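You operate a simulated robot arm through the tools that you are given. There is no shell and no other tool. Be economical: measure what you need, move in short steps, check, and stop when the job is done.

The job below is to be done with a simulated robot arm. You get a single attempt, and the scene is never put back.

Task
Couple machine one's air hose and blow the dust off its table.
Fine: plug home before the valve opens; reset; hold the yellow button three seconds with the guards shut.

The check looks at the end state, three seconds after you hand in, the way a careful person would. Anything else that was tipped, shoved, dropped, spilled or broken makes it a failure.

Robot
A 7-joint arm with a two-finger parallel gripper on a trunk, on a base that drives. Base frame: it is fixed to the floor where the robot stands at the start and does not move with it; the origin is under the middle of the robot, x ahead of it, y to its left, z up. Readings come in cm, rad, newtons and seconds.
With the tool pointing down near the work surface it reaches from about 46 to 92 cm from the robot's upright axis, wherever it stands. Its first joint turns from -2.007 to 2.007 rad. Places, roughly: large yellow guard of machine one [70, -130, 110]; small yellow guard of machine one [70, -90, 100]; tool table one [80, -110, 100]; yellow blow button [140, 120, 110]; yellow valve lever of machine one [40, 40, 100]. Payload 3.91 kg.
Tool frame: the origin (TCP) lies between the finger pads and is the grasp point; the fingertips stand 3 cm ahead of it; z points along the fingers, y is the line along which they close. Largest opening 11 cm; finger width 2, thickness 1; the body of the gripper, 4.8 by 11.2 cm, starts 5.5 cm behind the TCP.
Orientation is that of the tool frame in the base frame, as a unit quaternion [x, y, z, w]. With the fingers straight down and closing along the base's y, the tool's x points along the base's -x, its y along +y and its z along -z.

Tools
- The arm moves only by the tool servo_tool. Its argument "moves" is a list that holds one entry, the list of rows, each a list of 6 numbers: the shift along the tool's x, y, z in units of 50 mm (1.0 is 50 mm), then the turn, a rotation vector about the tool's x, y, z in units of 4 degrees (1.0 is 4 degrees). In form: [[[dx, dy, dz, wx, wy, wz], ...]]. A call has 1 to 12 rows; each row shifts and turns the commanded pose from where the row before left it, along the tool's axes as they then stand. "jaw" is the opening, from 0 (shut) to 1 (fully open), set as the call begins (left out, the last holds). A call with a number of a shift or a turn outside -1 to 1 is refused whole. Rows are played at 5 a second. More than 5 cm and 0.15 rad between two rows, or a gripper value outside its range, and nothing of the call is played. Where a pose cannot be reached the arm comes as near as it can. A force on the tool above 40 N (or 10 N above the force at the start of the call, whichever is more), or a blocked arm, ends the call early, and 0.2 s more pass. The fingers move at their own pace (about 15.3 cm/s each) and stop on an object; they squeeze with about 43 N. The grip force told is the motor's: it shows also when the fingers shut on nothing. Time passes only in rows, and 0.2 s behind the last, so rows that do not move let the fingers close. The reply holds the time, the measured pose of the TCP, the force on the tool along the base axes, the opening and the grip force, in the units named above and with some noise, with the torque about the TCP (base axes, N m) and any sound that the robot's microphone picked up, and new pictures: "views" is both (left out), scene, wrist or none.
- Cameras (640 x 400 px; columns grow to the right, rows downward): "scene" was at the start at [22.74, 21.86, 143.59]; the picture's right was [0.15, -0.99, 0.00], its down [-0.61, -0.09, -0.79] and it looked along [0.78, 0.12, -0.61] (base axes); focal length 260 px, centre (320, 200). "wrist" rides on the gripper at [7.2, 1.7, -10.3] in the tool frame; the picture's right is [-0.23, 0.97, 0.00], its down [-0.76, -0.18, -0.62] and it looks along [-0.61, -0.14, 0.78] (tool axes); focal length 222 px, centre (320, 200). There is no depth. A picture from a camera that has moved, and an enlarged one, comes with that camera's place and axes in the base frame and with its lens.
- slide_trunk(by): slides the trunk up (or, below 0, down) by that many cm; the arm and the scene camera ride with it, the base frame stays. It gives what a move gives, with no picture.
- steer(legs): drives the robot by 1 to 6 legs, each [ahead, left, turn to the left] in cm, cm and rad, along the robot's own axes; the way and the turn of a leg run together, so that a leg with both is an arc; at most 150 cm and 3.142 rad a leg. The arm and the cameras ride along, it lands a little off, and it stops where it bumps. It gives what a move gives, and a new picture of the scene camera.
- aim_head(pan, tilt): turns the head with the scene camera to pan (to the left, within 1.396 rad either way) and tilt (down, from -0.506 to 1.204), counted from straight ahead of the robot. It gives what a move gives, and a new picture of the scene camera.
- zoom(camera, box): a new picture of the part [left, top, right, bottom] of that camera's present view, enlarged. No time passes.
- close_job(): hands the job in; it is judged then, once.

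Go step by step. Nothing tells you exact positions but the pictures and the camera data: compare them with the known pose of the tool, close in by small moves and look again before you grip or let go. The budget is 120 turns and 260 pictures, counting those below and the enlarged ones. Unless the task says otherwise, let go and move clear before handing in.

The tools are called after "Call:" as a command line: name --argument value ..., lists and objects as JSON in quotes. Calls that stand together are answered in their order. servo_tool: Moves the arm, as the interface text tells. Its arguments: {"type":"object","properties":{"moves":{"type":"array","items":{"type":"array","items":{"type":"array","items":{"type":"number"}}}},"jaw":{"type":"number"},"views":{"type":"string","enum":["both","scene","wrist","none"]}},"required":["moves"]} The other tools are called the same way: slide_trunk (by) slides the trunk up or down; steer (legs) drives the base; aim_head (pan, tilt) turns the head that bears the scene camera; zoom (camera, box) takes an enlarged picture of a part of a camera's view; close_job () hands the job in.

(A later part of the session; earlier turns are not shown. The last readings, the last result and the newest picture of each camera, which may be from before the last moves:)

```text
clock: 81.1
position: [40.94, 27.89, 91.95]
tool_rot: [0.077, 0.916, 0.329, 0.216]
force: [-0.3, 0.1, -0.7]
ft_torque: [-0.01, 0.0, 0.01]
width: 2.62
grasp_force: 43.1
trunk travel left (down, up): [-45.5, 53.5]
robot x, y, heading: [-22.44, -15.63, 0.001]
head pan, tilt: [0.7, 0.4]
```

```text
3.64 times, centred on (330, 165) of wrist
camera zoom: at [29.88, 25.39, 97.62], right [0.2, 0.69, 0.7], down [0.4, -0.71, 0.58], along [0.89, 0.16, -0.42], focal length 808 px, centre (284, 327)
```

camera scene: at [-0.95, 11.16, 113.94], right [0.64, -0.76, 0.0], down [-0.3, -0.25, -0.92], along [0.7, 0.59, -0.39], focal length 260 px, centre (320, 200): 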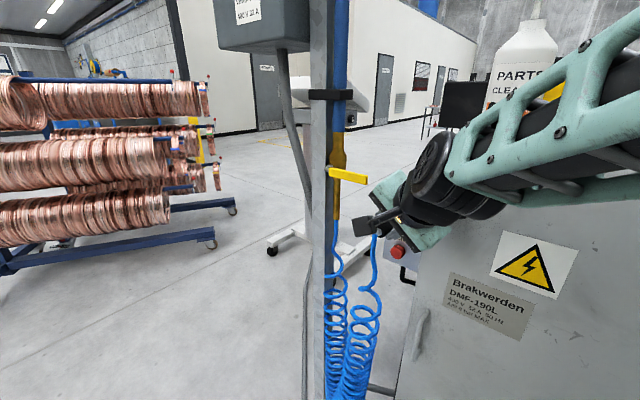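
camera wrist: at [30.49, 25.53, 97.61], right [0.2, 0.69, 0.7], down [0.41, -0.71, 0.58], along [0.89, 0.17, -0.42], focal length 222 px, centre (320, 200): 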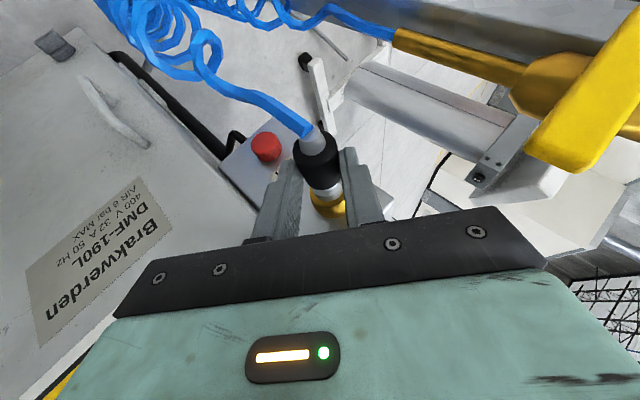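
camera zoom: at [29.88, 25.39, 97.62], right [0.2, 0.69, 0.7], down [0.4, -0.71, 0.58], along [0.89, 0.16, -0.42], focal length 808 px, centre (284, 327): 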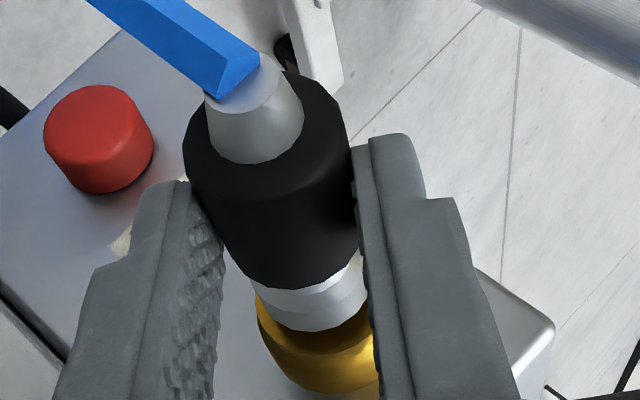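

Still free to slide. I'll press once more, centered, up to about 38 N.

Call:
servo_tool --moves '[[[-0.07, 0, 0.046, 0, 0, 0], [-0.07, 0, 0.046, 0, 0, 0], [-0.007, -0.015, -0.011, 0, 0, 0], [-0.02, 0, 0.013, 0, 0, 0], [0, 0, 0, 0, 0, 0]]]' --views "none"

Call:
servo_tool --moves '[[[-0.03, 0, 0.02, 0, 0, 0], [0, 0, 0, 0, 0, 0]]]' --views "none"

Call:
zoom --camera "wrist" --box '[270, 110, 390, 220]'

```text
clock: 82.3
position: [41.57, 28.08, 92.03]
tool_rot: [0.076, 0.916, 0.33, 0.215]
force: [-23.2, -5.0, 9.5]
ft_torque: [-0.11, 0.76, 0.0]
width: 2.63
grasp_force: 42.7
trunk travel left (down, up): [-45.5, 53.5]
robot x, y, heading: [-22.46, -15.57, 0.002]
head pan, tilt: [0.7, 0.4]
heard: snap
```

```text
clock: 82.8
position: [41.62, 27.93, 91.97]
tool_rot: [0.075, 0.916, 0.331, 0.213]
force: [-12.2, -11.7, 9.5]
ft_torque: [-0.37, 0.24, -0.44]
width: 2.6
grasp_force: 43.0
trunk travel left (down, up): [-45.5, 53.5]
robot x, y, heading: [-22.38, -15.17, 0.004]
head pan, tilt: [0.7, 0.4]
stopped in row 2: the force on the tool passed its limit at 41 N (the readings are from after the stop); the commanded pose is now the measured one
```

```text
3.64 times, centred on (330, 165) of wrist
camera zoom: at [30.54, 25.4, 97.68], right [0.2, 0.69, 0.7], down [0.41, -0.71, 0.58], along [0.89, 0.17, -0.42], focal length 808 px, centre (284, 327)
```

zoom: 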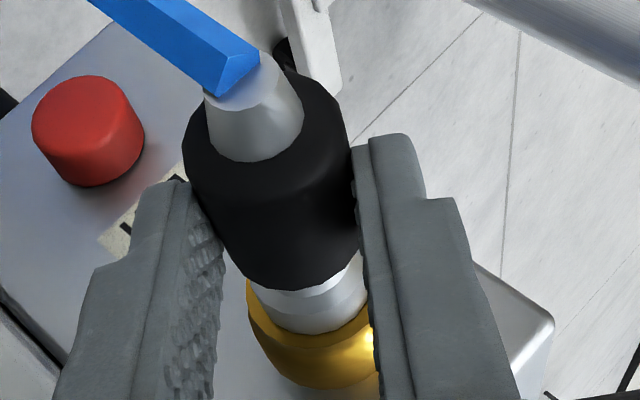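

"Snap" was heard: the plug latched. A gentle pull test to confirm before letting go.

Call:
servo_tool --moves '[[[0.06, 0, -0.04, 0, 0, 0], [0.03, 0, -0.02, 0, 0, 0], [0, 0, 0, 0, 0, 0]]]' --views "none"

```text
clock: 83.5
position: [41.07, 28.17, 91.93]
tool_rot: [0.076, 0.917, 0.33, 0.213]
force: [0.1, 0.0, -1.2]
ft_torque: [-0.03, 0.0, -0.02]
width: 2.61
grasp_force: 42.7
trunk travel left (down, up): [-45.5, 53.5]
robot x, y, heading: [-22.41, -15.45, 0.0]
head pan, tilt: [0.7, 0.4]
heard: snap
```

The pull popped it back out (second snap), so I'll press in again until it snaps and leave it there.

Call:
servo_tool --moves '[[[-0.04, 0, 0.026, 0, 0, 0], [-0.05, -0.005, 0.033, 0, 0, 0], [-0.02, 0, 0.013, 0, 0, 0], [0, 0, 0, 0, 0, 0]]]' --views "none"

```text
clock: 84.5
position: [41.56, 28.2, 91.75]
tool_rot: [0.075, 0.917, 0.329, 0.213]
force: [-11.7, -4.0, 0.6]
ft_torque: [-0.16, 0.28, -0.1]
width: 2.58
grasp_force: 43.0
trunk travel left (down, up): [-45.5, 53.5]
robot x, y, heading: [-22.41, -15.71, -0.0]
head pan, tilt: [0.7, 0.4]
```

No snap yet; the snap came at y≈28.0, z≈92.0, so I'll nudge there while pressing.

Call:
servo_tool --moves '[[[-0.028, 0.003, -0.042, 0, 0, 0], [-0.017, 0, 0.011, 0, 0, 0], [-0.01, 0, 0.007, 0, 0, 0], [0, 0, 0, 0, 0, 0]]]' --views "none"

```text
clock: 85.5
position: [41.49, 28.05, 91.8]
tool_rot: [0.074, 0.917, 0.328, 0.212]
force: [-30.8, -2.3, -5.8]
ft_torque: [-0.17, 0.8, 0.19]
width: 2.61
grasp_force: 42.5
trunk travel left (down, up): [-45.5, 53.5]
robot x, y, heading: [-22.47, -15.41, 0.001]
head pan, tilt: [0.7, 0.4]
```

I'll repeat the exact sequence that made it snap: back off, recentre, and press.

Call:
servo_tool --moves '[[[0.08, 0, -0.053, 0, 0, 0], [0.07, 0, -0.046, 0, 0, 0], [0, 0, 0, 0, 0, 0]]]' --views "none"

Call:
zoom --camera "wrist" --box '[270, 110, 390, 220]'

```text
clock: 86.3
position: [41.32, 27.82, 92.21]
tool_rot: [0.076, 0.916, 0.33, 0.214]
force: [5.2, 10.4, -5.6]
ft_torque: [0.15, 0.14, 0.54]
width: 2.59
grasp_force: 42.9
trunk travel left (down, up): [-45.5, 53.5]
robot x, y, heading: [-22.36, -15.77, 0.001]
head pan, tilt: [0.7, 0.4]
```

```text
3.64 times, centred on (330, 165) of wrist
camera zoom: at [30.32, 25.25, 97.81], right [0.2, 0.69, 0.7], down [0.41, -0.71, 0.58], along [0.89, 0.17, -0.42], focal length 808 px, centre (284, 327)
```

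zoom: 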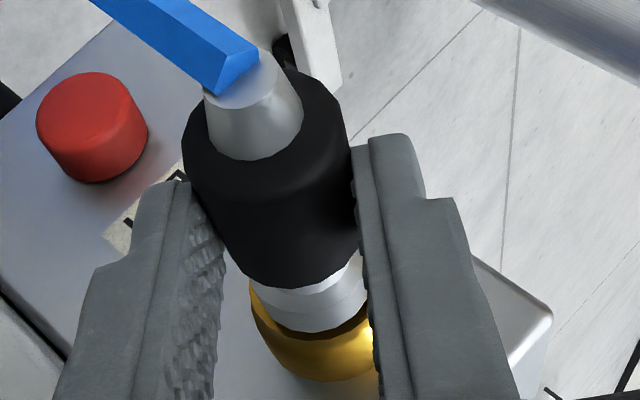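

Lateral load is 10 N here, so recentering the command first, then pressing.

Call:
servo_tool --moves '[[[0.047, 0.005, 0.069, 0, 0, 0], [0, 0, 0, 0, 0, 0]]]' --views "none"

Call:
servo_tool --moves '[[[-0.05, 0, 0.033, 0, 0, 0], [-0.04, 0, 0.026, 0, 0, 0], [0, 0, 0, 0, 0, 0]]]' --views "none"

```text
clock: 87.0
position: [41.12, 28.1, 91.77]
tool_rot: [0.076, 0.917, 0.329, 0.215]
force: [-0.6, -0.5, -0.4]
ft_torque: [-0.03, 0.02, 0.01]
width: 2.59
grasp_force: 43.4
trunk travel left (down, up): [-45.5, 53.5]
robot x, y, heading: [-22.39, -15.77, 0.003]
head pan, tilt: [0.7, 0.4]
```

```text
clock: 87.8
position: [41.62, 28.18, 91.82]
tool_rot: [0.075, 0.916, 0.331, 0.214]
force: [-4.2, -5.8, 6.5]
ft_torque: [0.06, -0.29, -0.16]
width: 2.61
grasp_force: 42.8
trunk travel left (down, up): [-45.5, 53.5]
robot x, y, heading: [-22.14, -15.47, 0.005]
head pan, tilt: [0.7, 0.4]
```

Good, x = 41.6 at only 4 N. Easing the side load and pushing further.

Call:
servo_tool --moves '[[[-0.013, -0.002, -0.019, 0, 0, 0], [-0.03, 0, 0.02, 0, 0, 0], [-0.02, 0, 0.013, 0, 0, 0], [0, 0, 0, 0, 0, 0]]]' --views "none"

```text
clock: 88.8
position: [41.76, 28.16, 91.82]
tool_rot: [0.076, 0.917, 0.329, 0.212]
force: [-24.9, -20.4, 17.0]
ft_torque: [-0.34, 0.91, -0.1]
width: 2.61
grasp_force: 43.4
trunk travel left (down, up): [-45.5, 53.5]
robot x, y, heading: [-22.44, -15.62, 0.003]
head pan, tilt: [0.7, 0.4]
heard: snap
```

Snap again with ~25 N axial. Now relieve the side load without pulling, then open the fingers.

Call:
servo_tool --moves '[[[-0.025, -0.004, -0.03, 0, 0, 0], [0, 0, 0, 0, 0, 0]]]' --views "none"

```text
clock: 89.3
position: [41.65, 28.07, 91.93]
tool_rot: [0.075, 0.917, 0.33, 0.213]
force: [-28.3, -10.9, 8.8]
ft_torque: [-0.23, 0.88, -0.02]
width: 2.59
grasp_force: 42.9
trunk travel left (down, up): [-45.5, 53.5]
robot x, y, heading: [-22.85, -15.56, 0.0]
head pan, tilt: [0.7, 0.4]
```

Reducing the push slightly and opening the fingers.

Call:
servo_tool --moves '[[[0.025, 0, -0.017, 0, 0, 0], [0, 0, 0, 0, 0, 0]]]' --views "none"

Call:
servo_tool --moves '[[[0, 0, 0, 0, 0, 0], [0, 0, 0, 0, 0, 0]]]' --jaw 0.5 --views "both"

```text
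clock: 90.0
position: [41.78, 28.1, 92.02]
tool_rot: [0.076, 0.917, 0.329, 0.213]
force: [-22.4, -0.8, 3.4]
ft_torque: [-0.05, 0.85, -0.05]
width: 2.62
grasp_force: 42.4
trunk travel left (down, up): [-45.5, 53.5]
robot x, y, heading: [-22.48, -15.13, -0.001]
head pan, tilt: [0.7, 0.4]
```

```text
clock: 90.5
position: [41.9, 27.97, 91.87]
tool_rot: [0.075, 0.916, 0.329, 0.214]
force: [-0.8, 0.2, 0.2]
ft_torque: [0.02, -0.02, -0.02]
width: 5.49
grasp_force: 0.2
trunk travel left (down, up): [-45.5, 53.5]
robot x, y, heading: [-22.25, -15.58, 0.0]
head pan, tilt: [0.7, 0.4]
camera scene: at [-1.12, 11.08, 113.94], right [0.65, -0.76, 0.0], down [-0.3, -0.25, -0.92], along [0.7, 0.59, -0.39], focal length 260 px, centre (320, 200)
camera wrist: at [30.89, 25.37, 97.61], right [0.2, 0.69, 0.7], down [0.41, -0.71, 0.58], along [0.89, 0.17, -0.42], focal length 222 px, centre (320, 200)
```

scene: 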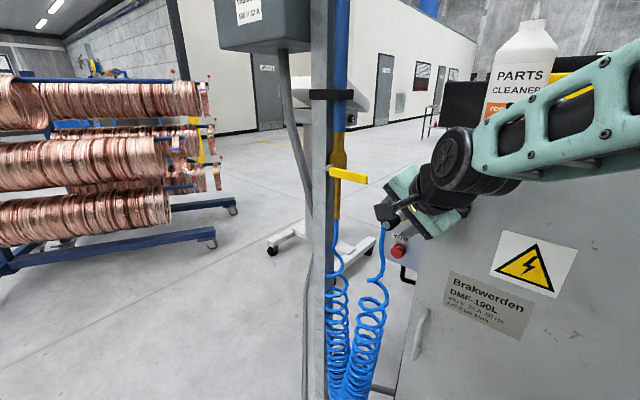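
wrist: 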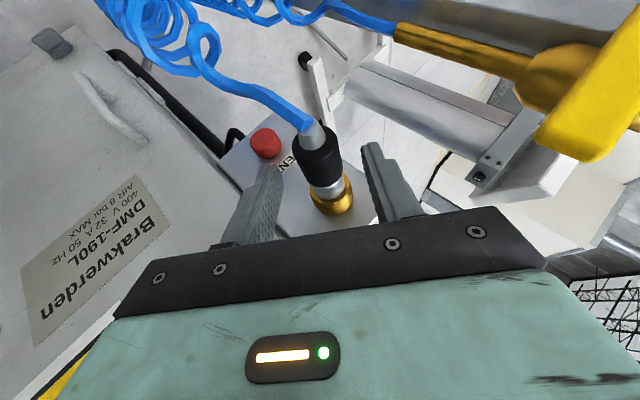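

The plug stays by itself. Backing straight out along the fingers and inspecting.

Call:
servo_tool --moves '[[[0, 0, -0.4, 0, 0, 0], [0, 0, -0.8, 0, 0, 0], [0, 0, -0.8, 0, 0, 0], [0, -0.5, -0.5, 0, 0, 0], [0, -0.8, 0, 0, 0, 0], [0, 0, 0, 0, 0, 0]]]' --views "both"

Call:
zoom --camera "scene" --box '[310, 150, 450, 290]'

```text
clock: 92.0
position: [36.19, 15.78, 96.18]
tool_rot: [0.077, 0.917, 0.33, 0.212]
force: [0.7, -0.9, 0.2]
ft_torque: [-0.01, 0.0, 0.02]
width: 5.51
grasp_force: 0.1
trunk travel left (down, up): [-45.5, 53.5]
robot x, y, heading: [-22.36, -15.41, -0.002]
head pan, tilt: [0.7, 0.4]
camera scene: at [-1.14, 11.08, 113.94], right [0.65, -0.76, 0.0], down [-0.3, -0.25, -0.92], along [0.7, 0.59, -0.39], focal length 260 px, centre (320, 200)
camera wrist: at [25.2, 13.15, 102.03], right [0.2, 0.69, 0.7], down [0.41, -0.71, 0.58], along [0.89, 0.17, -0.42], focal length 222 px, centre (320, 200)
```

scene: 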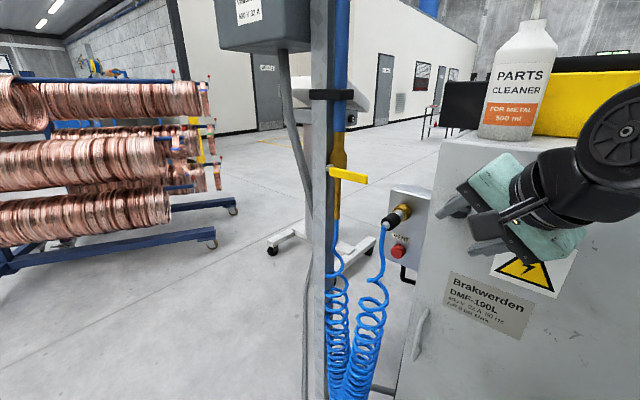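
wrist: 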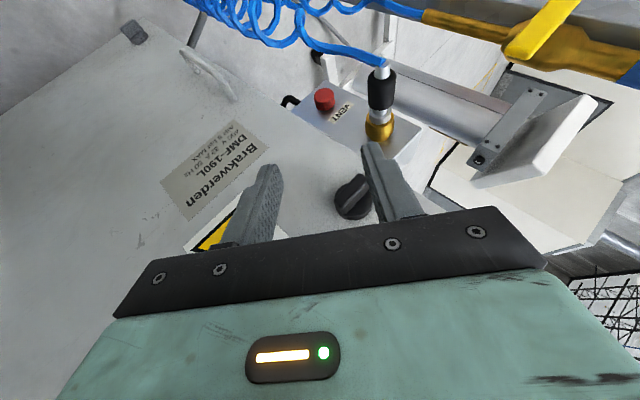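

```text
2.86 times, centred on (380, 220) of scene
camera zoom: at [-1.14, 11.08, 113.94], right [0.65, -0.76, 0.0], down [-0.3, -0.25, -0.92], along [0.7, 0.59, -0.39], focal length 743 px, centre (149, 143)
```

zoom: 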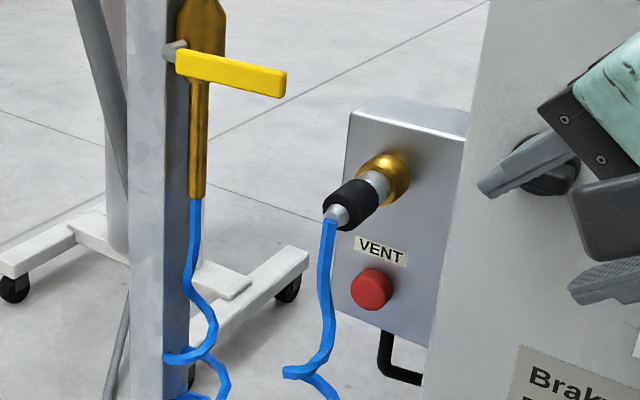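

Looks seated and straight; a close-up for certainty.

Call:
zoom --camera "wrist" --box '[340, 50, 420, 160]'

Call:
zoom --camera "scene" --box '[375, 190, 425, 240]'

```text
3.64 times, centred on (380, 105) of wrist
camera zoom: at [25.2, 13.15, 102.03], right [0.2, 0.69, 0.7], down [0.41, -0.71, 0.58], along [0.89, 0.17, -0.42], focal length 808 px, centre (102, 546)
```

zoom: 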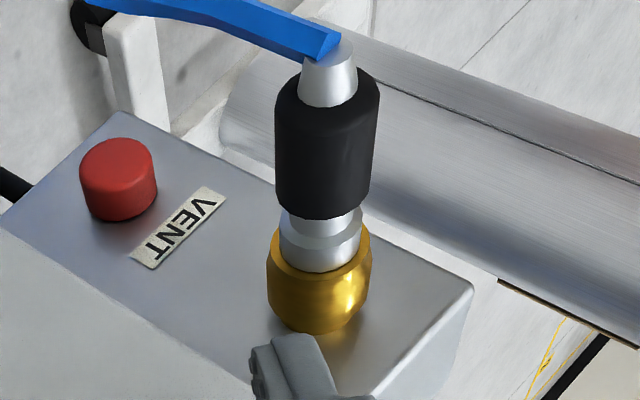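

```text
8.00 times, centred on (400, 215) of scene
camera zoom: at [-1.14, 11.08, 113.94], right [0.65, -0.76, 0.0], down [-0.3, -0.25, -0.92], along [0.7, 0.59, -0.39], focal length 2079 px, centre (-320, 80)
```

zoom: 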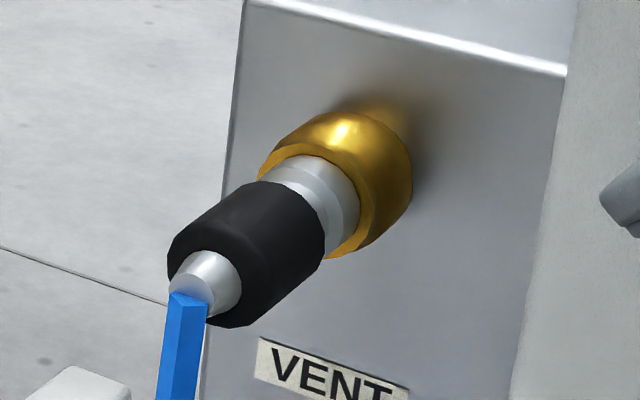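

The flange is flush on the socket: plug home. Next is the lever: fingers closed, I'll come in above its free end (y≈35) from the right, keeping the hand tilted away from the pipe.

Call:
servo_tool --moves '[[[-0.105, 0.836, -0.143, 0, 0, 0], [-0.105, 0.836, -0.143, 0, 0, 0], [-0.105, 0.836, -0.143, 0, 0, 0], [0.209, 0.447, 0.426, 0, 0, 0], [0.209, 0.447, 0.426, 0, 0, 0], [0.209, 0.447, 0.426, 0, 0, 0], [0, 0, 0, 0, 0, 0]]]' --jaw 0 --views "both"

Call:
zoom --camera "wrist" --box '[240, 60, 480, 240]'

Call:
zoom --camera "scene" --box '[300, 100, 440, 240]'

```text
clock: 93.5
position: [36.76, 33.64, 105.36]
tool_rot: [0.075, 0.917, 0.33, 0.214]
force: [-0.5, 0.2, 0.3]
ft_torque: [0.04, 0.0, -0.02]
width: 0.01
grasp_force: 38.0
trunk travel left (down, up): [-45.5, 53.5]
robot x, y, heading: [-22.31, -15.75, 0.007]
head pan, tilt: [0.7, 0.4]
camera scene: at [-1.14, 11.07, 113.94], right [0.65, -0.76, 0.0], down [-0.3, -0.25, -0.92], along [0.7, 0.59, -0.39], focal length 260 px, centre (320, 200)
camera wrist: at [25.63, 31.04, 110.95], right [0.2, 0.69, 0.7], down [0.41, -0.71, 0.58], along [0.89, 0.17, -0.42], focal length 222 px, centre (320, 200)
```

scene: 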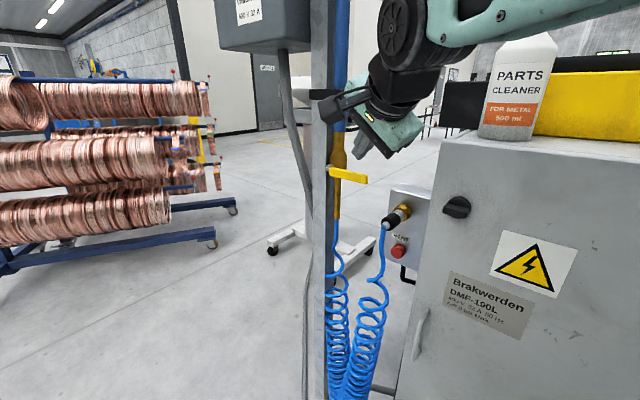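
wrist: 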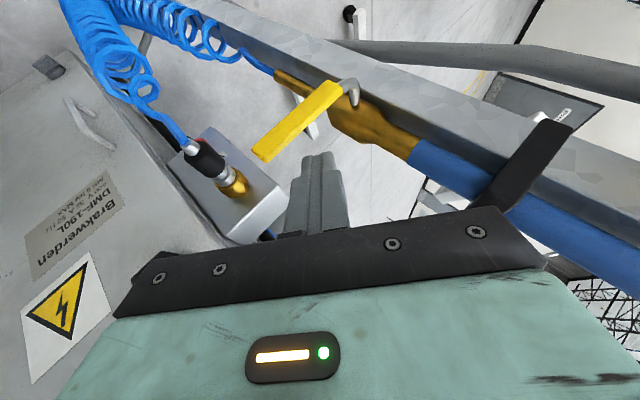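

```text
2.22 times, centred on (360, 150) of wrist
camera zoom: at [25.63, 31.04, 110.95], right [0.2, 0.69, 0.7], down [0.41, -0.71, 0.58], along [0.89, 0.17, -0.42], focal length 494 px, centre (231, 311)
```

zoom: 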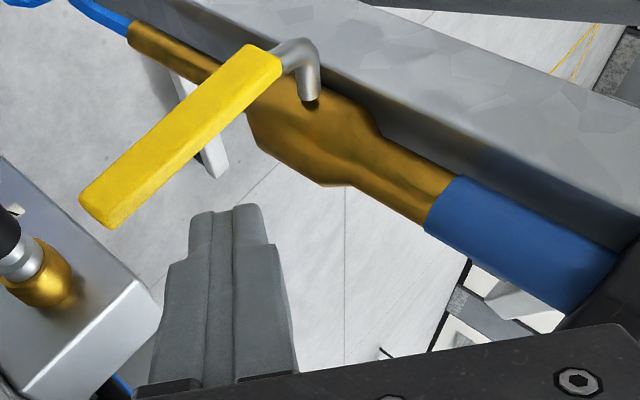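

```text
2.86 times, centred on (370, 170) of scene
camera zoom: at [-1.14, 11.07, 113.94], right [0.65, -0.76, 0.0], down [-0.3, -0.25, -0.92], along [0.7, 0.59, -0.39], focal length 743 px, centre (177, 286)
```

zoom: 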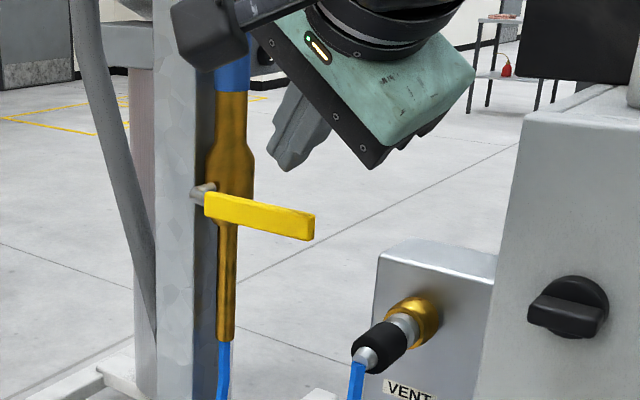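

Lever runs along y at x≈37.8, pivot y≈41.8. I'll press down on its end and check it starts to turn downward.

Call:
servo_tool --moves '[[[0.177, -0.297, 0.363, 0, 0, 0], [0.068, -0.137, 0.14, 0, 0, 0], [0.068, -0.137, 0.14, 0, 0, 0], [0, 0, 0, 0, 0, 0]]]' --views "none"

Call:
zoom --camera "wrist" --box '[240, 60, 480, 240]'

Call:
zoom --camera "scene" --box '[300, 100, 440, 240]'

```text
clock: 94.3
position: [36.67, 33.66, 102.85]
tool_rot: [0.075, 0.91, 0.343, 0.219]
force: [-8.5, -8.3, 14.1]
ft_torque: [-0.06, 0.17, 0.04]
width: 0.01
grasp_force: 37.6
trunk travel left (down, up): [-45.5, 53.5]
robot x, y, heading: [-22.45, -15.61, 0.003]
head pan, tilt: [0.7, 0.4]
stopped in row 3: the force on the tool passed its limit at 45 N (the readings are from after the stop); the commanded pose is now the measured one
```

```text
2.22 times, centred on (360, 150) of wrist
camera zoom: at [25.62, 30.96, 108.25], right [0.19, 0.67, 0.72], down [0.4, -0.72, 0.57], along [0.9, 0.18, -0.41], focal length 494 px, centre (231, 311)
```

zoom: 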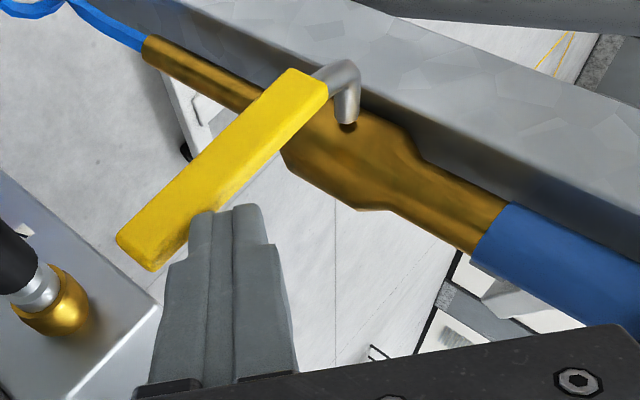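

```text
2.86 times, centred on (370, 170) of scene
camera zoom: at [-1.23, 10.99, 113.97], right [0.65, -0.76, 0.0], down [-0.3, -0.25, -0.92], along [0.7, 0.59, -0.39], focal length 743 px, centre (177, 286)
```

zoom: 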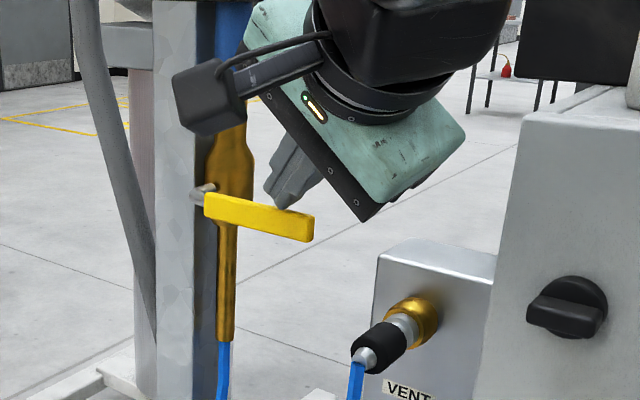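

The lever is hard against a stop downward, so it must open upward. I'll back off right and roll the fingers to horizontal, to lift it from below.

Call:
servo_tool --moves '[[[-0.21, -0.53, -0.58, 0, 0, 0], [-0.21, -0.53, -0.58, 0, 0, 0], [-0.21, -0.53, -0.58, 0, 0, 0], [0, 0, 0, 0, 0, 0]]]' --views "none"

Call:
servo_tool --moves '[[[0, 0, 0, -0.934, 0, 0.46], [0, 0, 0, -0.934, 0, 0.46], [0, 0, 0, -0.934, 0, 0.46], [0, 0, 0, -0.934, 0, 0.46], [0, 0, 0, -0.934, 0, 0.46], [0, 0, 0, -0.934, 0, 0.46], [0, 0, 0, -0.934, 0, 0.46], [0, 0, 0, -0.934, 0, 0.46], [0, 0, 0, -0.934, 0, 0.46], [0, 0, 0, -0.934, 0, 0.46], [0, 0, 0, -0.934, 0, 0.46], [0, 0, 0, 0, 0, 0]]]' --views "both"

```text
clock: 95.3
position: [35.71, 21.57, 104.25]
tool_rot: [0.075, 0.912, 0.339, 0.217]
force: [0.0, 0.2, 0.5]
ft_torque: [-0.03, -0.03, -0.02]
width: 0.04
grasp_force: 37.6
trunk travel left (down, up): [-45.5, 53.5]
robot x, y, heading: [-22.71, -15.39, 0.001]
head pan, tilt: [0.7, 0.4]
```

```text
clock: 97.9
position: [35.81, 21.65, 104.22]
tool_rot: [0.15, 0.709, 0.668, 0.168]
force: [0.6, 0.4, 0.1]
ft_torque: [-0.01, 0.0, -0.03]
width: 0.02
grasp_force: 37.6
trunk travel left (down, up): [-45.5, 53.5]
robot x, y, heading: [-22.67, -15.29, 0.003]
head pan, tilt: [0.7, 0.4]
camera scene: at [-1.15, 11.06, 113.94], right [0.65, -0.76, 0.0], down [-0.3, -0.25, -0.92], along [0.7, 0.59, -0.39], focal length 260 px, centre (320, 200)
camera wrist: at [24.77, 15.69, 106.03], right [0.19, -0.04, 0.98], down [0.41, -0.9, -0.12], along [0.89, 0.43, -0.16], focal length 222 px, centre (320, 200)
```

scene: 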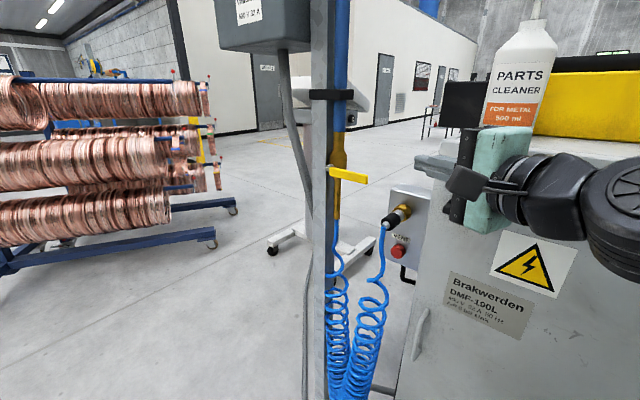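
wrist: 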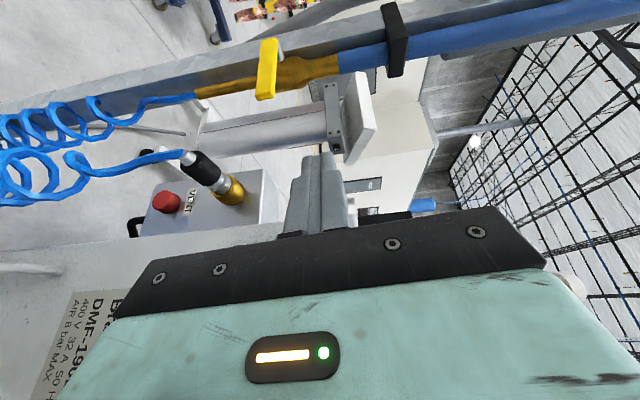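

Hand is horizontal now. Going below the lever: down first, then left under its end.

Call:
servo_tool --moves '[[[0.02, -0.709, 0.228, 0, 0, 0], [0.02, -0.709, 0.228, 0, 0, 0], [0.277, 0.04, 0.568, 0, 0, 0], [0.277, 0.04, 0.568, 0, 0, 0], [0.277, 0.04, 0.568, 0, 0, 0], [0, 0, 0, 0, 0, 0]]]' --views "both"

Call:
zoom --camera "scene" --box '[300, 120, 440, 260]'

```text
clock: 99.3
position: [36.69, 32.84, 96.96]
tool_rot: [0.151, 0.709, 0.668, 0.168]
force: [0.8, 0.5, -0.1]
ft_torque: [0.01, 0.02, -0.02]
width: 0.0
grasp_force: 38.3
trunk travel left (down, up): [-45.5, 53.5]
robot x, y, heading: [-22.47, -15.57, -0.001]
head pan, tilt: [0.7, 0.4]
camera scene: at [-1.15, 11.07, 113.94], right [0.65, -0.76, 0.0], down [-0.3, -0.25, -0.92], along [0.7, 0.59, -0.39], focal length 260 px, centre (320, 200)
camera wrist: at [25.6, 26.91, 98.87], right [0.19, -0.04, 0.98], down [0.41, -0.9, -0.12], along [0.89, 0.43, -0.16], focal length 222 px, centre (320, 200)
```

scene: 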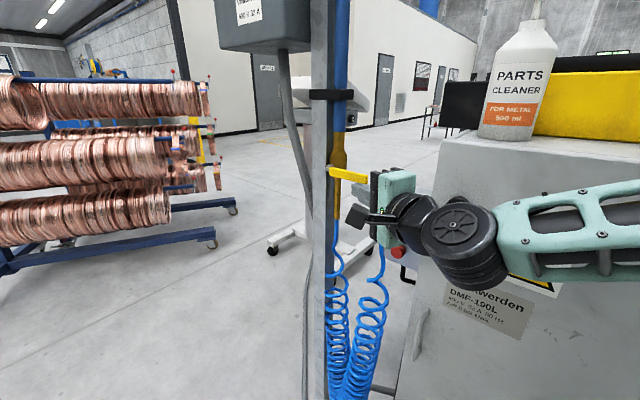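
wrist: 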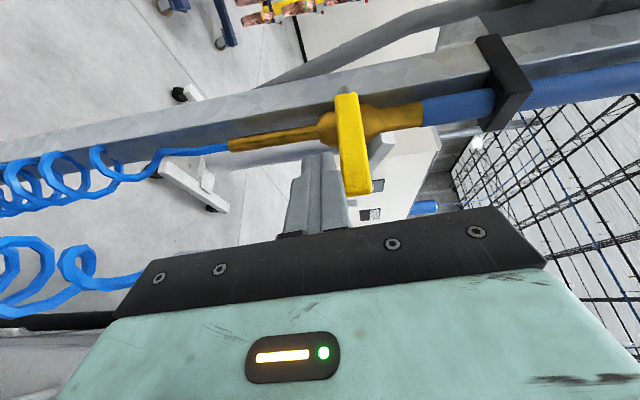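

```text
2.86 times, centred on (370, 190) of scene
camera zoom: at [-1.15, 11.07, 113.94], right [0.65, -0.76, 0.0], down [-0.3, -0.25, -0.92], along [0.7, 0.59, -0.39], focal length 743 px, centre (177, 229)
```

zoom: 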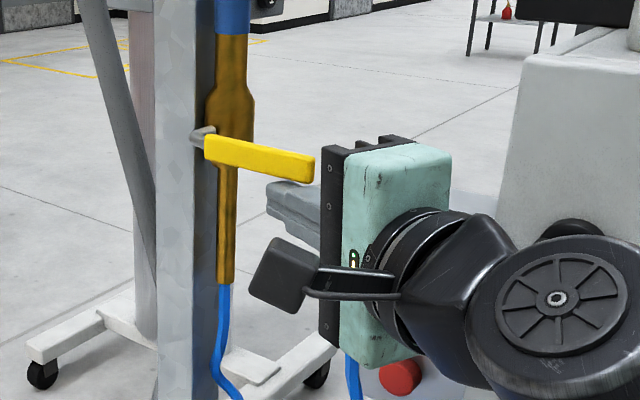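

The finger is right below the lever. Lifting it along its arc, first third.

Call:
servo_tool --moves '[[[-0.006, 0.17, -0.0085, 0, 0, 0], [-0.004, 0.165, -0.004, 0, 0, 0], [-0.004, 0.165, -0.004, 0, 0, 0], [0.015, 0.16, 0.035, 0, 0, 0], [0.015, 0.16, 0.035, 0, 0, 0], [0, 0, 0, 0, 0, 0]]]' --views "none"

Call:
zoom --camera "scene" --box '[300, 120, 440, 260]'

```text
clock: 100.7
position: [36.7, 33.4, 101.05]
tool_rot: [0.15, 0.709, 0.668, 0.169]
force: [0.4, 0.7, -1.6]
ft_torque: [-0.01, -0.03, 0.0]
width: 0.0
grasp_force: 37.7
trunk travel left (down, up): [-45.5, 53.5]
robot x, y, heading: [-21.93, -15.77, 0.001]
head pan, tilt: [0.7, 0.4]
```

```text
2.86 times, centred on (370, 190) of scene
camera zoom: at [-1.14, 11.07, 113.94], right [0.65, -0.76, 0.0], down [-0.3, -0.25, -0.92], along [0.7, 0.59, -0.39], focal length 743 px, centre (177, 229)
```

zoom: 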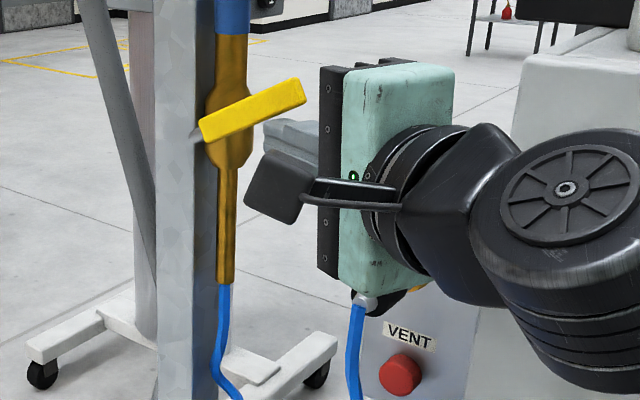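

It turns upward easily. Continuing the arc to vertical.

Call:
servo_tool --moves '[[[0.033, 0.145, 0.071, 0, 0, 0], [0.033, 0.145, 0.071, 0, 0, 0], [0.048, 0.138, 0.101, 0, 0, 0], [0.048, 0.138, 0.101, 0, 0, 0], [0.06, 0.109, 0.125, 0, 0, 0], [0.06, 0.109, 0.125, 0, 0, 0], [0.068, 0.07, 0.141, 0, 0, 0], [0.068, 0.07, 0.141, 0, 0, 0], [0, 0, 0, 0, 0, 0]]]' --views "none"

Call:
zoom --camera "scene" --box '[300, 100, 440, 240]'

Call:
zoom --camera "wrist" --box '[240, 0, 560, 240]'

```text
clock: 102.7
position: [36.85, 38.61, 105.48]
tool_rot: [0.15, 0.708, 0.669, 0.169]
force: [-0.3, -1.1, 0.5]
ft_torque: [0.03, -0.01, 0.0]
width: 0.0
grasp_force: 37.9
trunk travel left (down, up): [-45.5, 53.5]
robot x, y, heading: [-22.43, -15.75, 0.003]
head pan, tilt: [0.7, 0.4]
```

```text
2.86 times, centred on (370, 170) of scene
camera zoom: at [-1.15, 11.07, 113.95], right [0.65, -0.76, 0.0], down [-0.3, -0.25, -0.92], along [0.7, 0.59, -0.39], focal length 743 px, centre (177, 286)
```

zoom: 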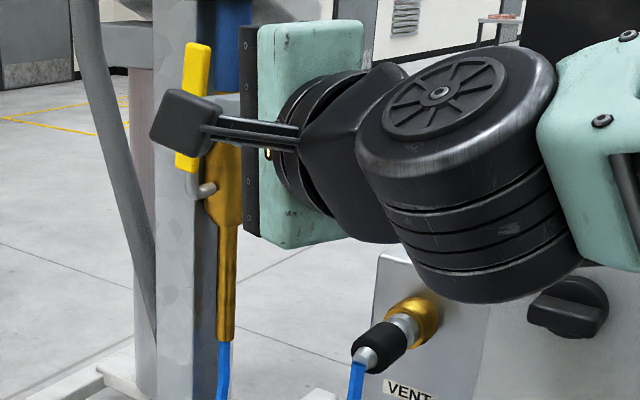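

```text
1.67 times, centred on (400, 120) of wrist
camera zoom: at [25.64, 32.59, 107.36], right [0.19, -0.04, 0.98], down [0.41, -0.9, -0.12], along [0.89, 0.43, -0.16], focal length 370 px, centre (187, 333)
```

zoom: 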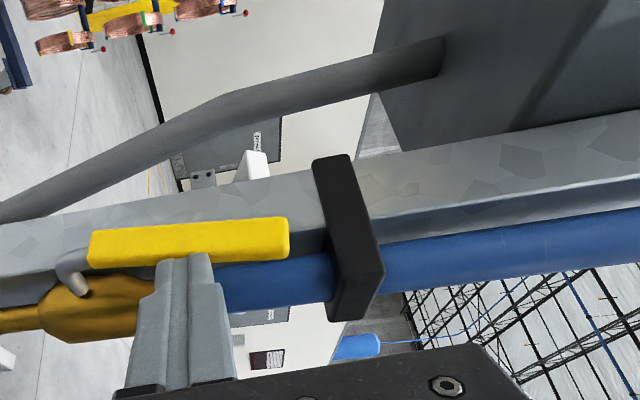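

Lever is essentially vertical. A final nudge to its stop, then back off.

Call:
servo_tool --moves '[[[0.044, 0.006, 0.09, 0, 0, 0], [0.026, 0.004, 0.054, 0, 0, 0], [0, 0, 0, 0, 0, 0]]]' --views "none"

Call:
servo_tool --moves '[[[0, 0, -0.6, 0, 0, 0], [0, 0, -0.9, 0, 0, 0], [0, 0, -0.9, 0, 0, 0], [0, 0, -0.9, 0, 0, 0], [0, 0, 0, 0, 0, 0]]]' --views "scene"

Call:
zoom --camera "scene" --box '[300, 100, 440, 240]'

```text
clock: 103.5
position: [36.66, 39.39, 105.41]
tool_rot: [0.15, 0.709, 0.668, 0.168]
force: [0.1, 0.7, -0.3]
ft_torque: [0.01, 0.0, 0.0]
width: 0.01
grasp_force: 37.7
trunk travel left (down, up): [-45.5, 53.5]
robot x, y, heading: [-22.48, -15.9, -0.004]
head pan, tilt: [0.7, 0.4]
```

```text
clock: 104.7
position: [29.41, 24.61, 106.29]
tool_rot: [0.15, 0.708, 0.669, 0.169]
force: [-1.0, -0.5, 0.2]
ft_torque: [0.01, 0.01, 0.02]
width: 0.01
grasp_force: 38.1
trunk travel left (down, up): [-45.5, 53.5]
robot x, y, heading: [-22.27, -15.62, -0.001]
head pan, tilt: [0.7, 0.4]
camera scene: at [-1.15, 11.07, 113.94], right [0.65, -0.76, 0.0], down [-0.3, -0.25, -0.92], along [0.7, 0.59, -0.39], focal length 260 px, centre (320, 200)
```

scene: 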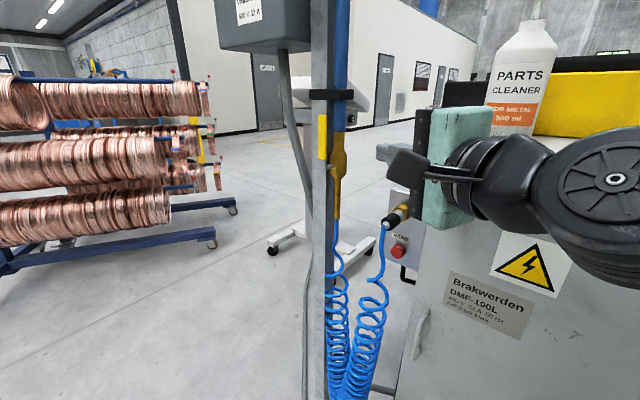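

```text
2.86 times, centred on (370, 170) of scene
camera zoom: at [-1.15, 11.07, 113.94], right [0.65, -0.76, 0.0], down [-0.3, -0.25, -0.92], along [0.7, 0.59, -0.39], focal length 743 px, centre (177, 286)
```

zoom: 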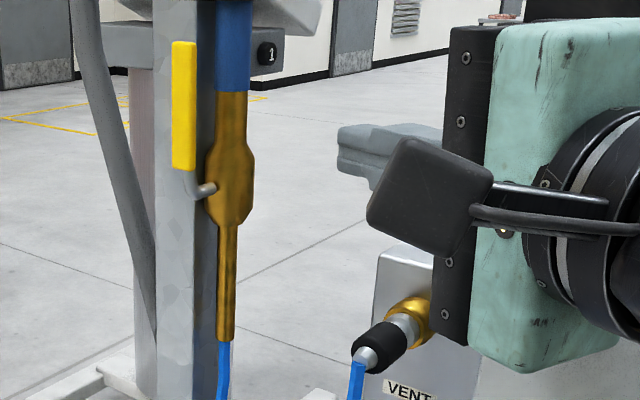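

Valve is open, plug still seated, no hiss. Now checking the guards of machine one to the right.

Call:
slide_trunk --by 40

Call:
aim_head --pan -0.85 --tilt 0.4

```text
clock: 108.5
position: [29.52, 24.64, 146.4]
tool_rot: [0.15, 0.708, 0.669, 0.169]
force: [-0.1, 0.4, 0.2]
ft_torque: [-0.01, 0.0, 0.01]
width: 0.0
grasp_force: 37.6
trunk travel left (down, up): [-85.5, 13.5]
robot x, y, heading: [-22.43, -15.84, 0.005]
head pan, tilt: [0.7, 0.4]
```

```text
clock: 110.1
position: [29.46, 24.64, 146.42]
tool_rot: [0.15, 0.709, 0.669, 0.168]
force: [0.8, 0.2, 0.0]
ft_torque: [0.04, 0.02, 0.0]
width: 0.0
grasp_force: 37.7
trunk travel left (down, up): [-85.5, 13.5]
robot x, y, heading: [-22.36, -15.62, 0.008]
head pan, tilt: [-0.85, 0.4]
camera scene: at [-2.09, -1.86, 153.94], right [-0.75, -0.66, 0.0], down [-0.26, 0.29, -0.92], along [0.61, -0.69, -0.39], focal length 260 px, centre (320, 200)
```

scene: 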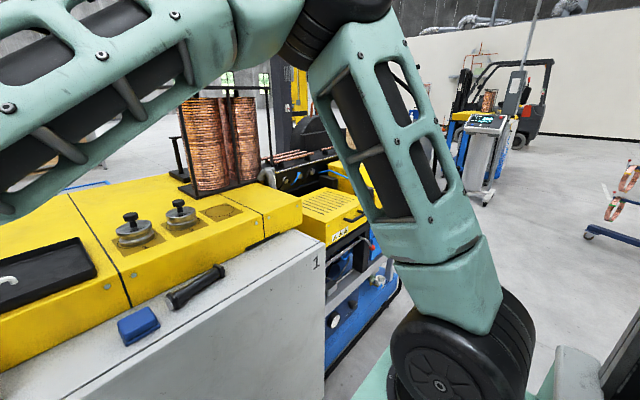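

The small slatted guard is visible next to the cabinet; the large one is behind my arm. Driving right along the clear aisle for a look.

Call:
steer --legs '[[0, -80, 0]]'

Call:
aim_head --pan -0.1 --tilt 0.55

```text
clock: 114.5
position: [29.5, -55.93, 146.31]
tool_rot: [0.147, 0.709, 0.669, 0.166]
force: [0.2, -0.7, -0.5]
ft_torque: [-0.01, 0.02, -0.01]
width: 0.06
grasp_force: 37.5
trunk travel left (down, up): [-85.5, 13.5]
robot x, y, heading: [-22.2, -96.36, 0.01]
head pan, tilt: [-0.85, 0.4]
camera scene: at [-1.79, -82.6, 153.94], right [-0.75, -0.67, 0.0], down [-0.26, 0.29, -0.92], along [0.61, -0.69, -0.39], focal length 260 px, centre (320, 200)
```

scene: 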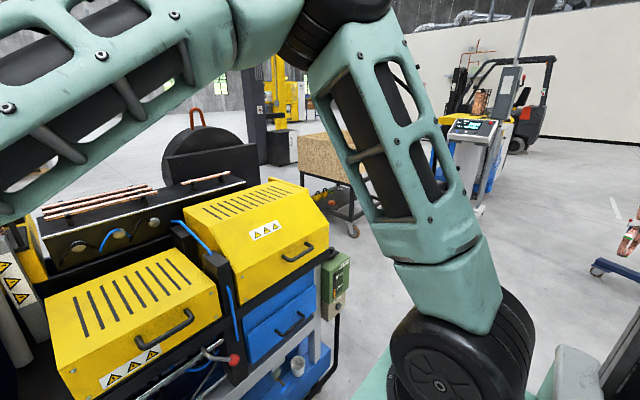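

```text
clock: 115.6
position: [29.56, -55.89, 146.28]
tool_rot: [0.148, 0.709, 0.669, 0.166]
force: [0.0, -0.2, -0.6]
ft_torque: [-0.01, -0.04, 0.02]
width: 0.02
grasp_force: 37.7
trunk travel left (down, up): [-85.5, 13.5]
robot x, y, heading: [-21.93, -96.17, 0.009]
head pan, tilt: [-0.099, 0.55]
camera scene: at [0.98, -76.53, 152.57], right [-0.09, -1.0, 0.0], down [-0.52, 0.05, -0.85], along [0.85, -0.08, -0.52], focal length 260 px, centre (320, 200)
```

scene: 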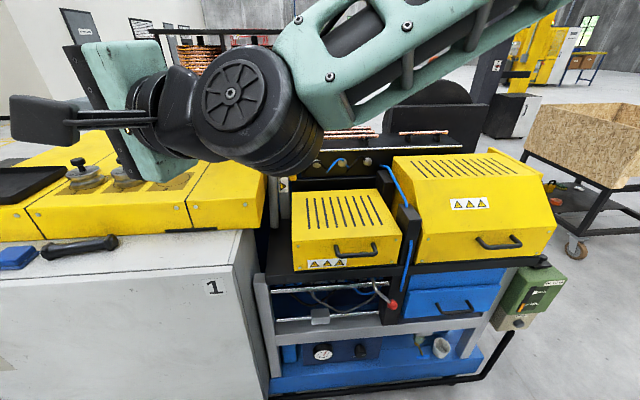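

Two yellow guards, a red-ball lever and a green control box. Zooming in to see whether the guards are fully shut.

Call:
zoom --camera "scene" --box '[260, 140, 420, 280]'

Call:
zoom --camera "scene" --box '[380, 130, 580, 340]'

Call:
zoom --camera "scene" --box '[490, 250, 580, 340]'

```text
2.86 times, centred on (340, 210) of scene
camera zoom: at [0.98, -76.53, 152.57], right [-0.09, -1.0, 0.0], down [-0.52, 0.05, -0.85], along [0.85, -0.08, -0.52], focal length 743 px, centre (263, 171)
```

zoom: 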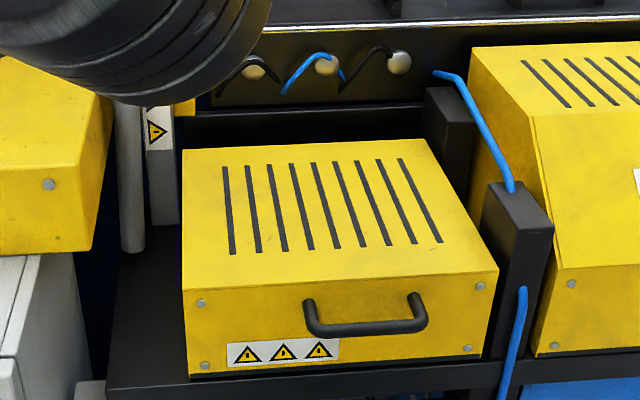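

```text
1.90 times, centred on (480, 235) of scene
camera zoom: at [0.98, -76.53, 152.57], right [-0.09, -1.0, 0.0], down [-0.52, 0.05, -0.85], along [0.85, -0.08, -0.52], focal length 495 px, centre (15, 133)
```

zoom: 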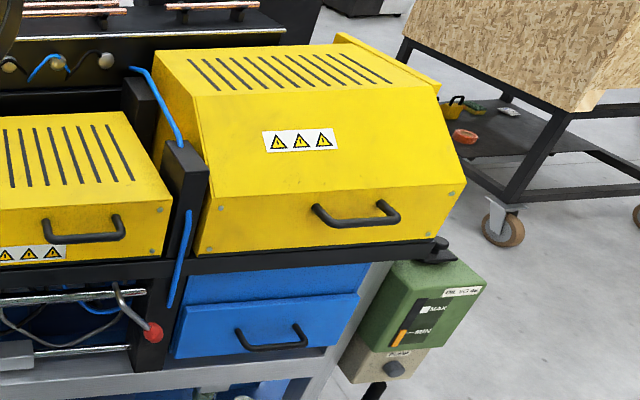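

```text
4.44 times, centred on (535, 295) of scene
camera zoom: at [0.98, -76.53, 152.57], right [-0.09, -1.0, 0.0], down [-0.52, 0.05, -0.85], along [0.85, -0.08, -0.52], focal length 1155 px, centre (-636, -222)
```

zoom: 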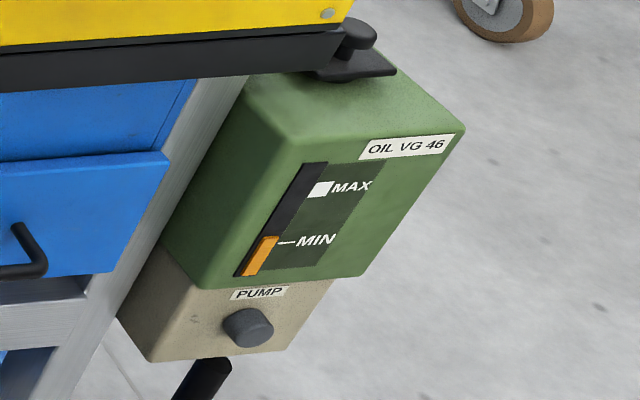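

Both guards look fully shut. Now to the console behind the column: back off a little, turn left, and look down the aisle.

Call:
steer --legs '[[-15, 0, 0], [0, 0, 1.571]]'

Call:
aim_head --pan -0.35 --tilt 0.4

```text
clock: 120.8
position: [-77.85, -45.27, 146.29]
tool_rot: [-0.399, 0.604, 0.59, -0.358]
force: [-0.2, -0.1, 0.1]
ft_torque: [-0.02, -0.02, -0.01]
width: 0.02
grasp_force: 37.7
trunk travel left (down, up): [-85.5, 13.5]
robot x, y, heading: [-36.82, -96.25, 1.58]
head pan, tilt: [-0.099, 0.55]
camera scene: at [-56.96, -73.58, 152.57], right [1.0, -0.08, 0.0], down [-0.04, -0.52, -0.85], along [0.07, 0.85, -0.52], focal length 260 px, centre (320, 200)
```

scene: 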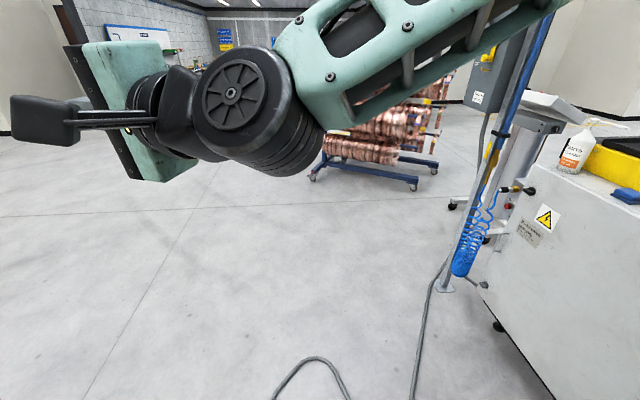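

```text
clock: 121.5
position: [-77.8, -45.18, 146.38]
tool_rot: [-0.399, 0.604, 0.59, -0.358]
force: [0.1, 0.2, -0.1]
ft_torque: [-0.05, 0.01, 0.01]
width: 0.0
grasp_force: 38.0
trunk travel left (down, up): [-85.5, 13.5]
robot x, y, heading: [-37.18, -96.32, 1.585]
head pan, tilt: [-0.351, 0.4]
camera scene: at [-54.67, -73.78, 153.94], right [0.94, -0.33, 0.0], down [-0.13, -0.37, -0.92], along [0.3, 0.87, -0.39], focal length 260 px, centre (320, 200)
```

scene: 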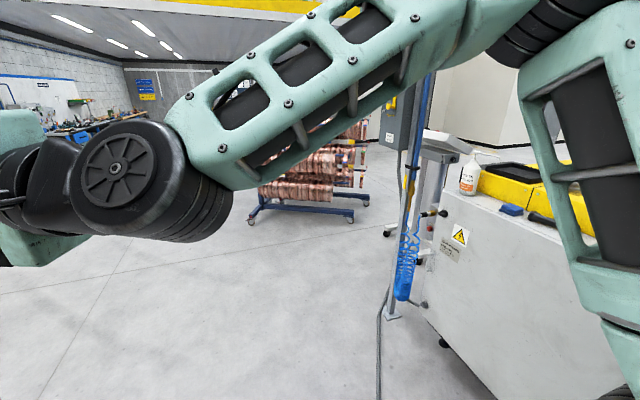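

The aisle is clear (just a flat cable on the floor). Driving ahead past the column, then turning back right toward the console.

Call:
steer --legs '[[120, 0, 0], [100, 0, 0], [0, 0, -1.571]]'

Call:
aim_head --pan 0.0 --tilt 0.4

```text
clock: 136.1
position: [14.75, 162.73, 146.44]
tool_rot: [0.147, 0.709, 0.669, 0.166]
force: [0.0, 0.1, 0.3]
ft_torque: [0.03, 0.02, -0.02]
width: 0.01
grasp_force: 37.8
trunk travel left (down, up): [-85.5, 13.5]
robot x, y, heading: [-36.86, 121.99, 0.011]
head pan, tilt: [-0.351, 0.4]
camera scene: at [-13.94, 139.69, 153.94], right [-0.33, -0.94, 0.0], down [-0.37, 0.13, -0.92], along [0.87, -0.31, -0.39], focal length 260 px, centre (320, 200)
```

scene: 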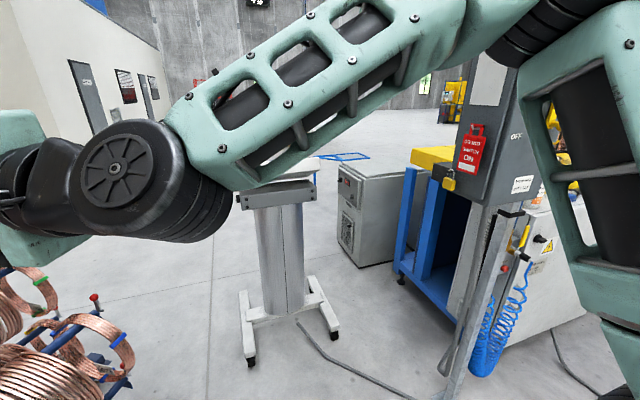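

```text
clock: 137.0
position: [14.93, 162.76, 146.39]
tool_rot: [0.147, 0.709, 0.67, 0.166]
force: [0.4, 0.6, -0.8]
ft_torque: [0.0, 0.03, 0.01]
width: 0.0
grasp_force: 37.9
trunk travel left (down, up): [-85.5, 13.5]
robot x, y, heading: [-36.45, 121.84, 0.009]
head pan, tilt: [0.0, 0.4]
camera scene: at [-13.41, 142.87, 153.94], right [0.01, -1.0, 0.0], down [-0.39, 0.0, -0.92], along [0.92, 0.01, -0.39], focal length 260 px, centre (320, 200)
```

scene: 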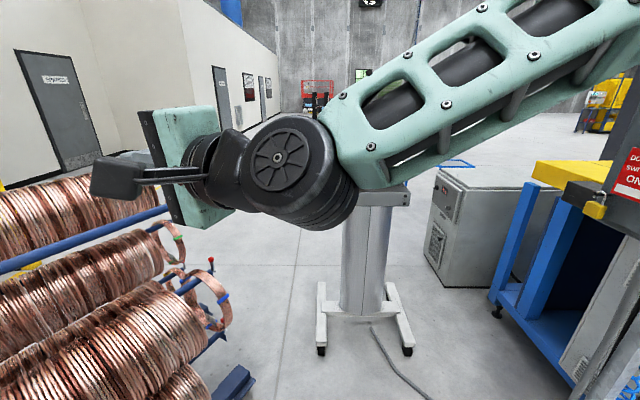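

A red "do not switch on" tag hangs on a padlock at the isolator; let me read it, and note the arm hides the console panel.

Call:
zoom --camera "scene" --box '[560, 120, 640, 230]'

Call:
aim_head --pan -0.75 --tilt 0.2

```text
3.64 times, centred on (600, 175) of scene
camera zoom: at [-13.41, 142.87, 153.94], right [0.01, -1.0, 0.0], down [-0.39, 0.0, -0.92], along [0.92, 0.01, -0.39], focal length 945 px, centre (-698, 291)
```

zoom: 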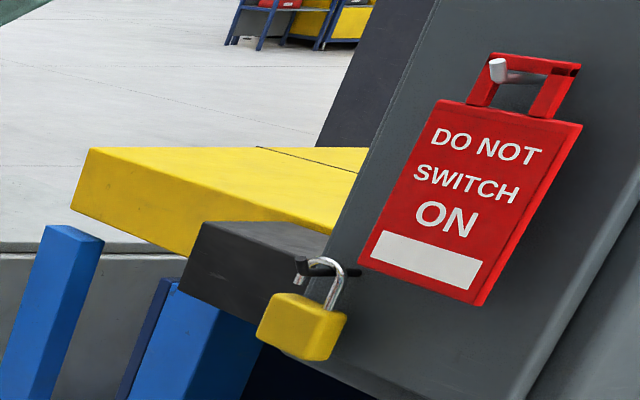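

```text
clock: 138.1
position: [14.83, 162.64, 146.4]
tool_rot: [0.147, 0.709, 0.67, 0.166]
force: [0.2, 0.1, 0.2]
ft_torque: [-0.03, -0.02, -0.04]
width: 0.0
grasp_force: 37.6
trunk travel left (down, up): [-85.5, 13.5]
robot x, y, heading: [-36.67, 121.89, 0.011]
head pan, tilt: [-0.75, 0.201]
camera scene: at [-15.79, 136.5, 155.8], right [-0.67, -0.74, 0.0], down [-0.15, 0.13, -0.98], along [0.72, -0.66, -0.2], focal length 260 px, centre (320, 200)
```

scene: 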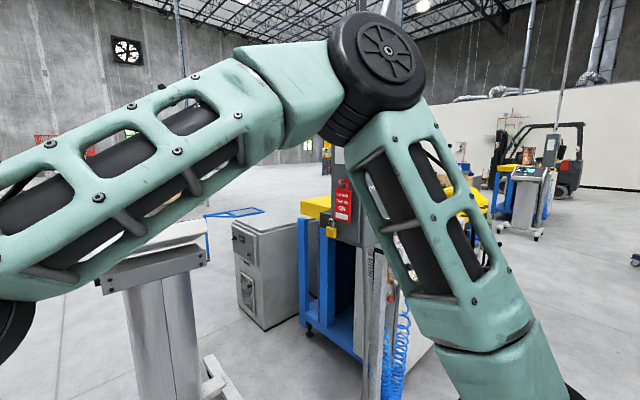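

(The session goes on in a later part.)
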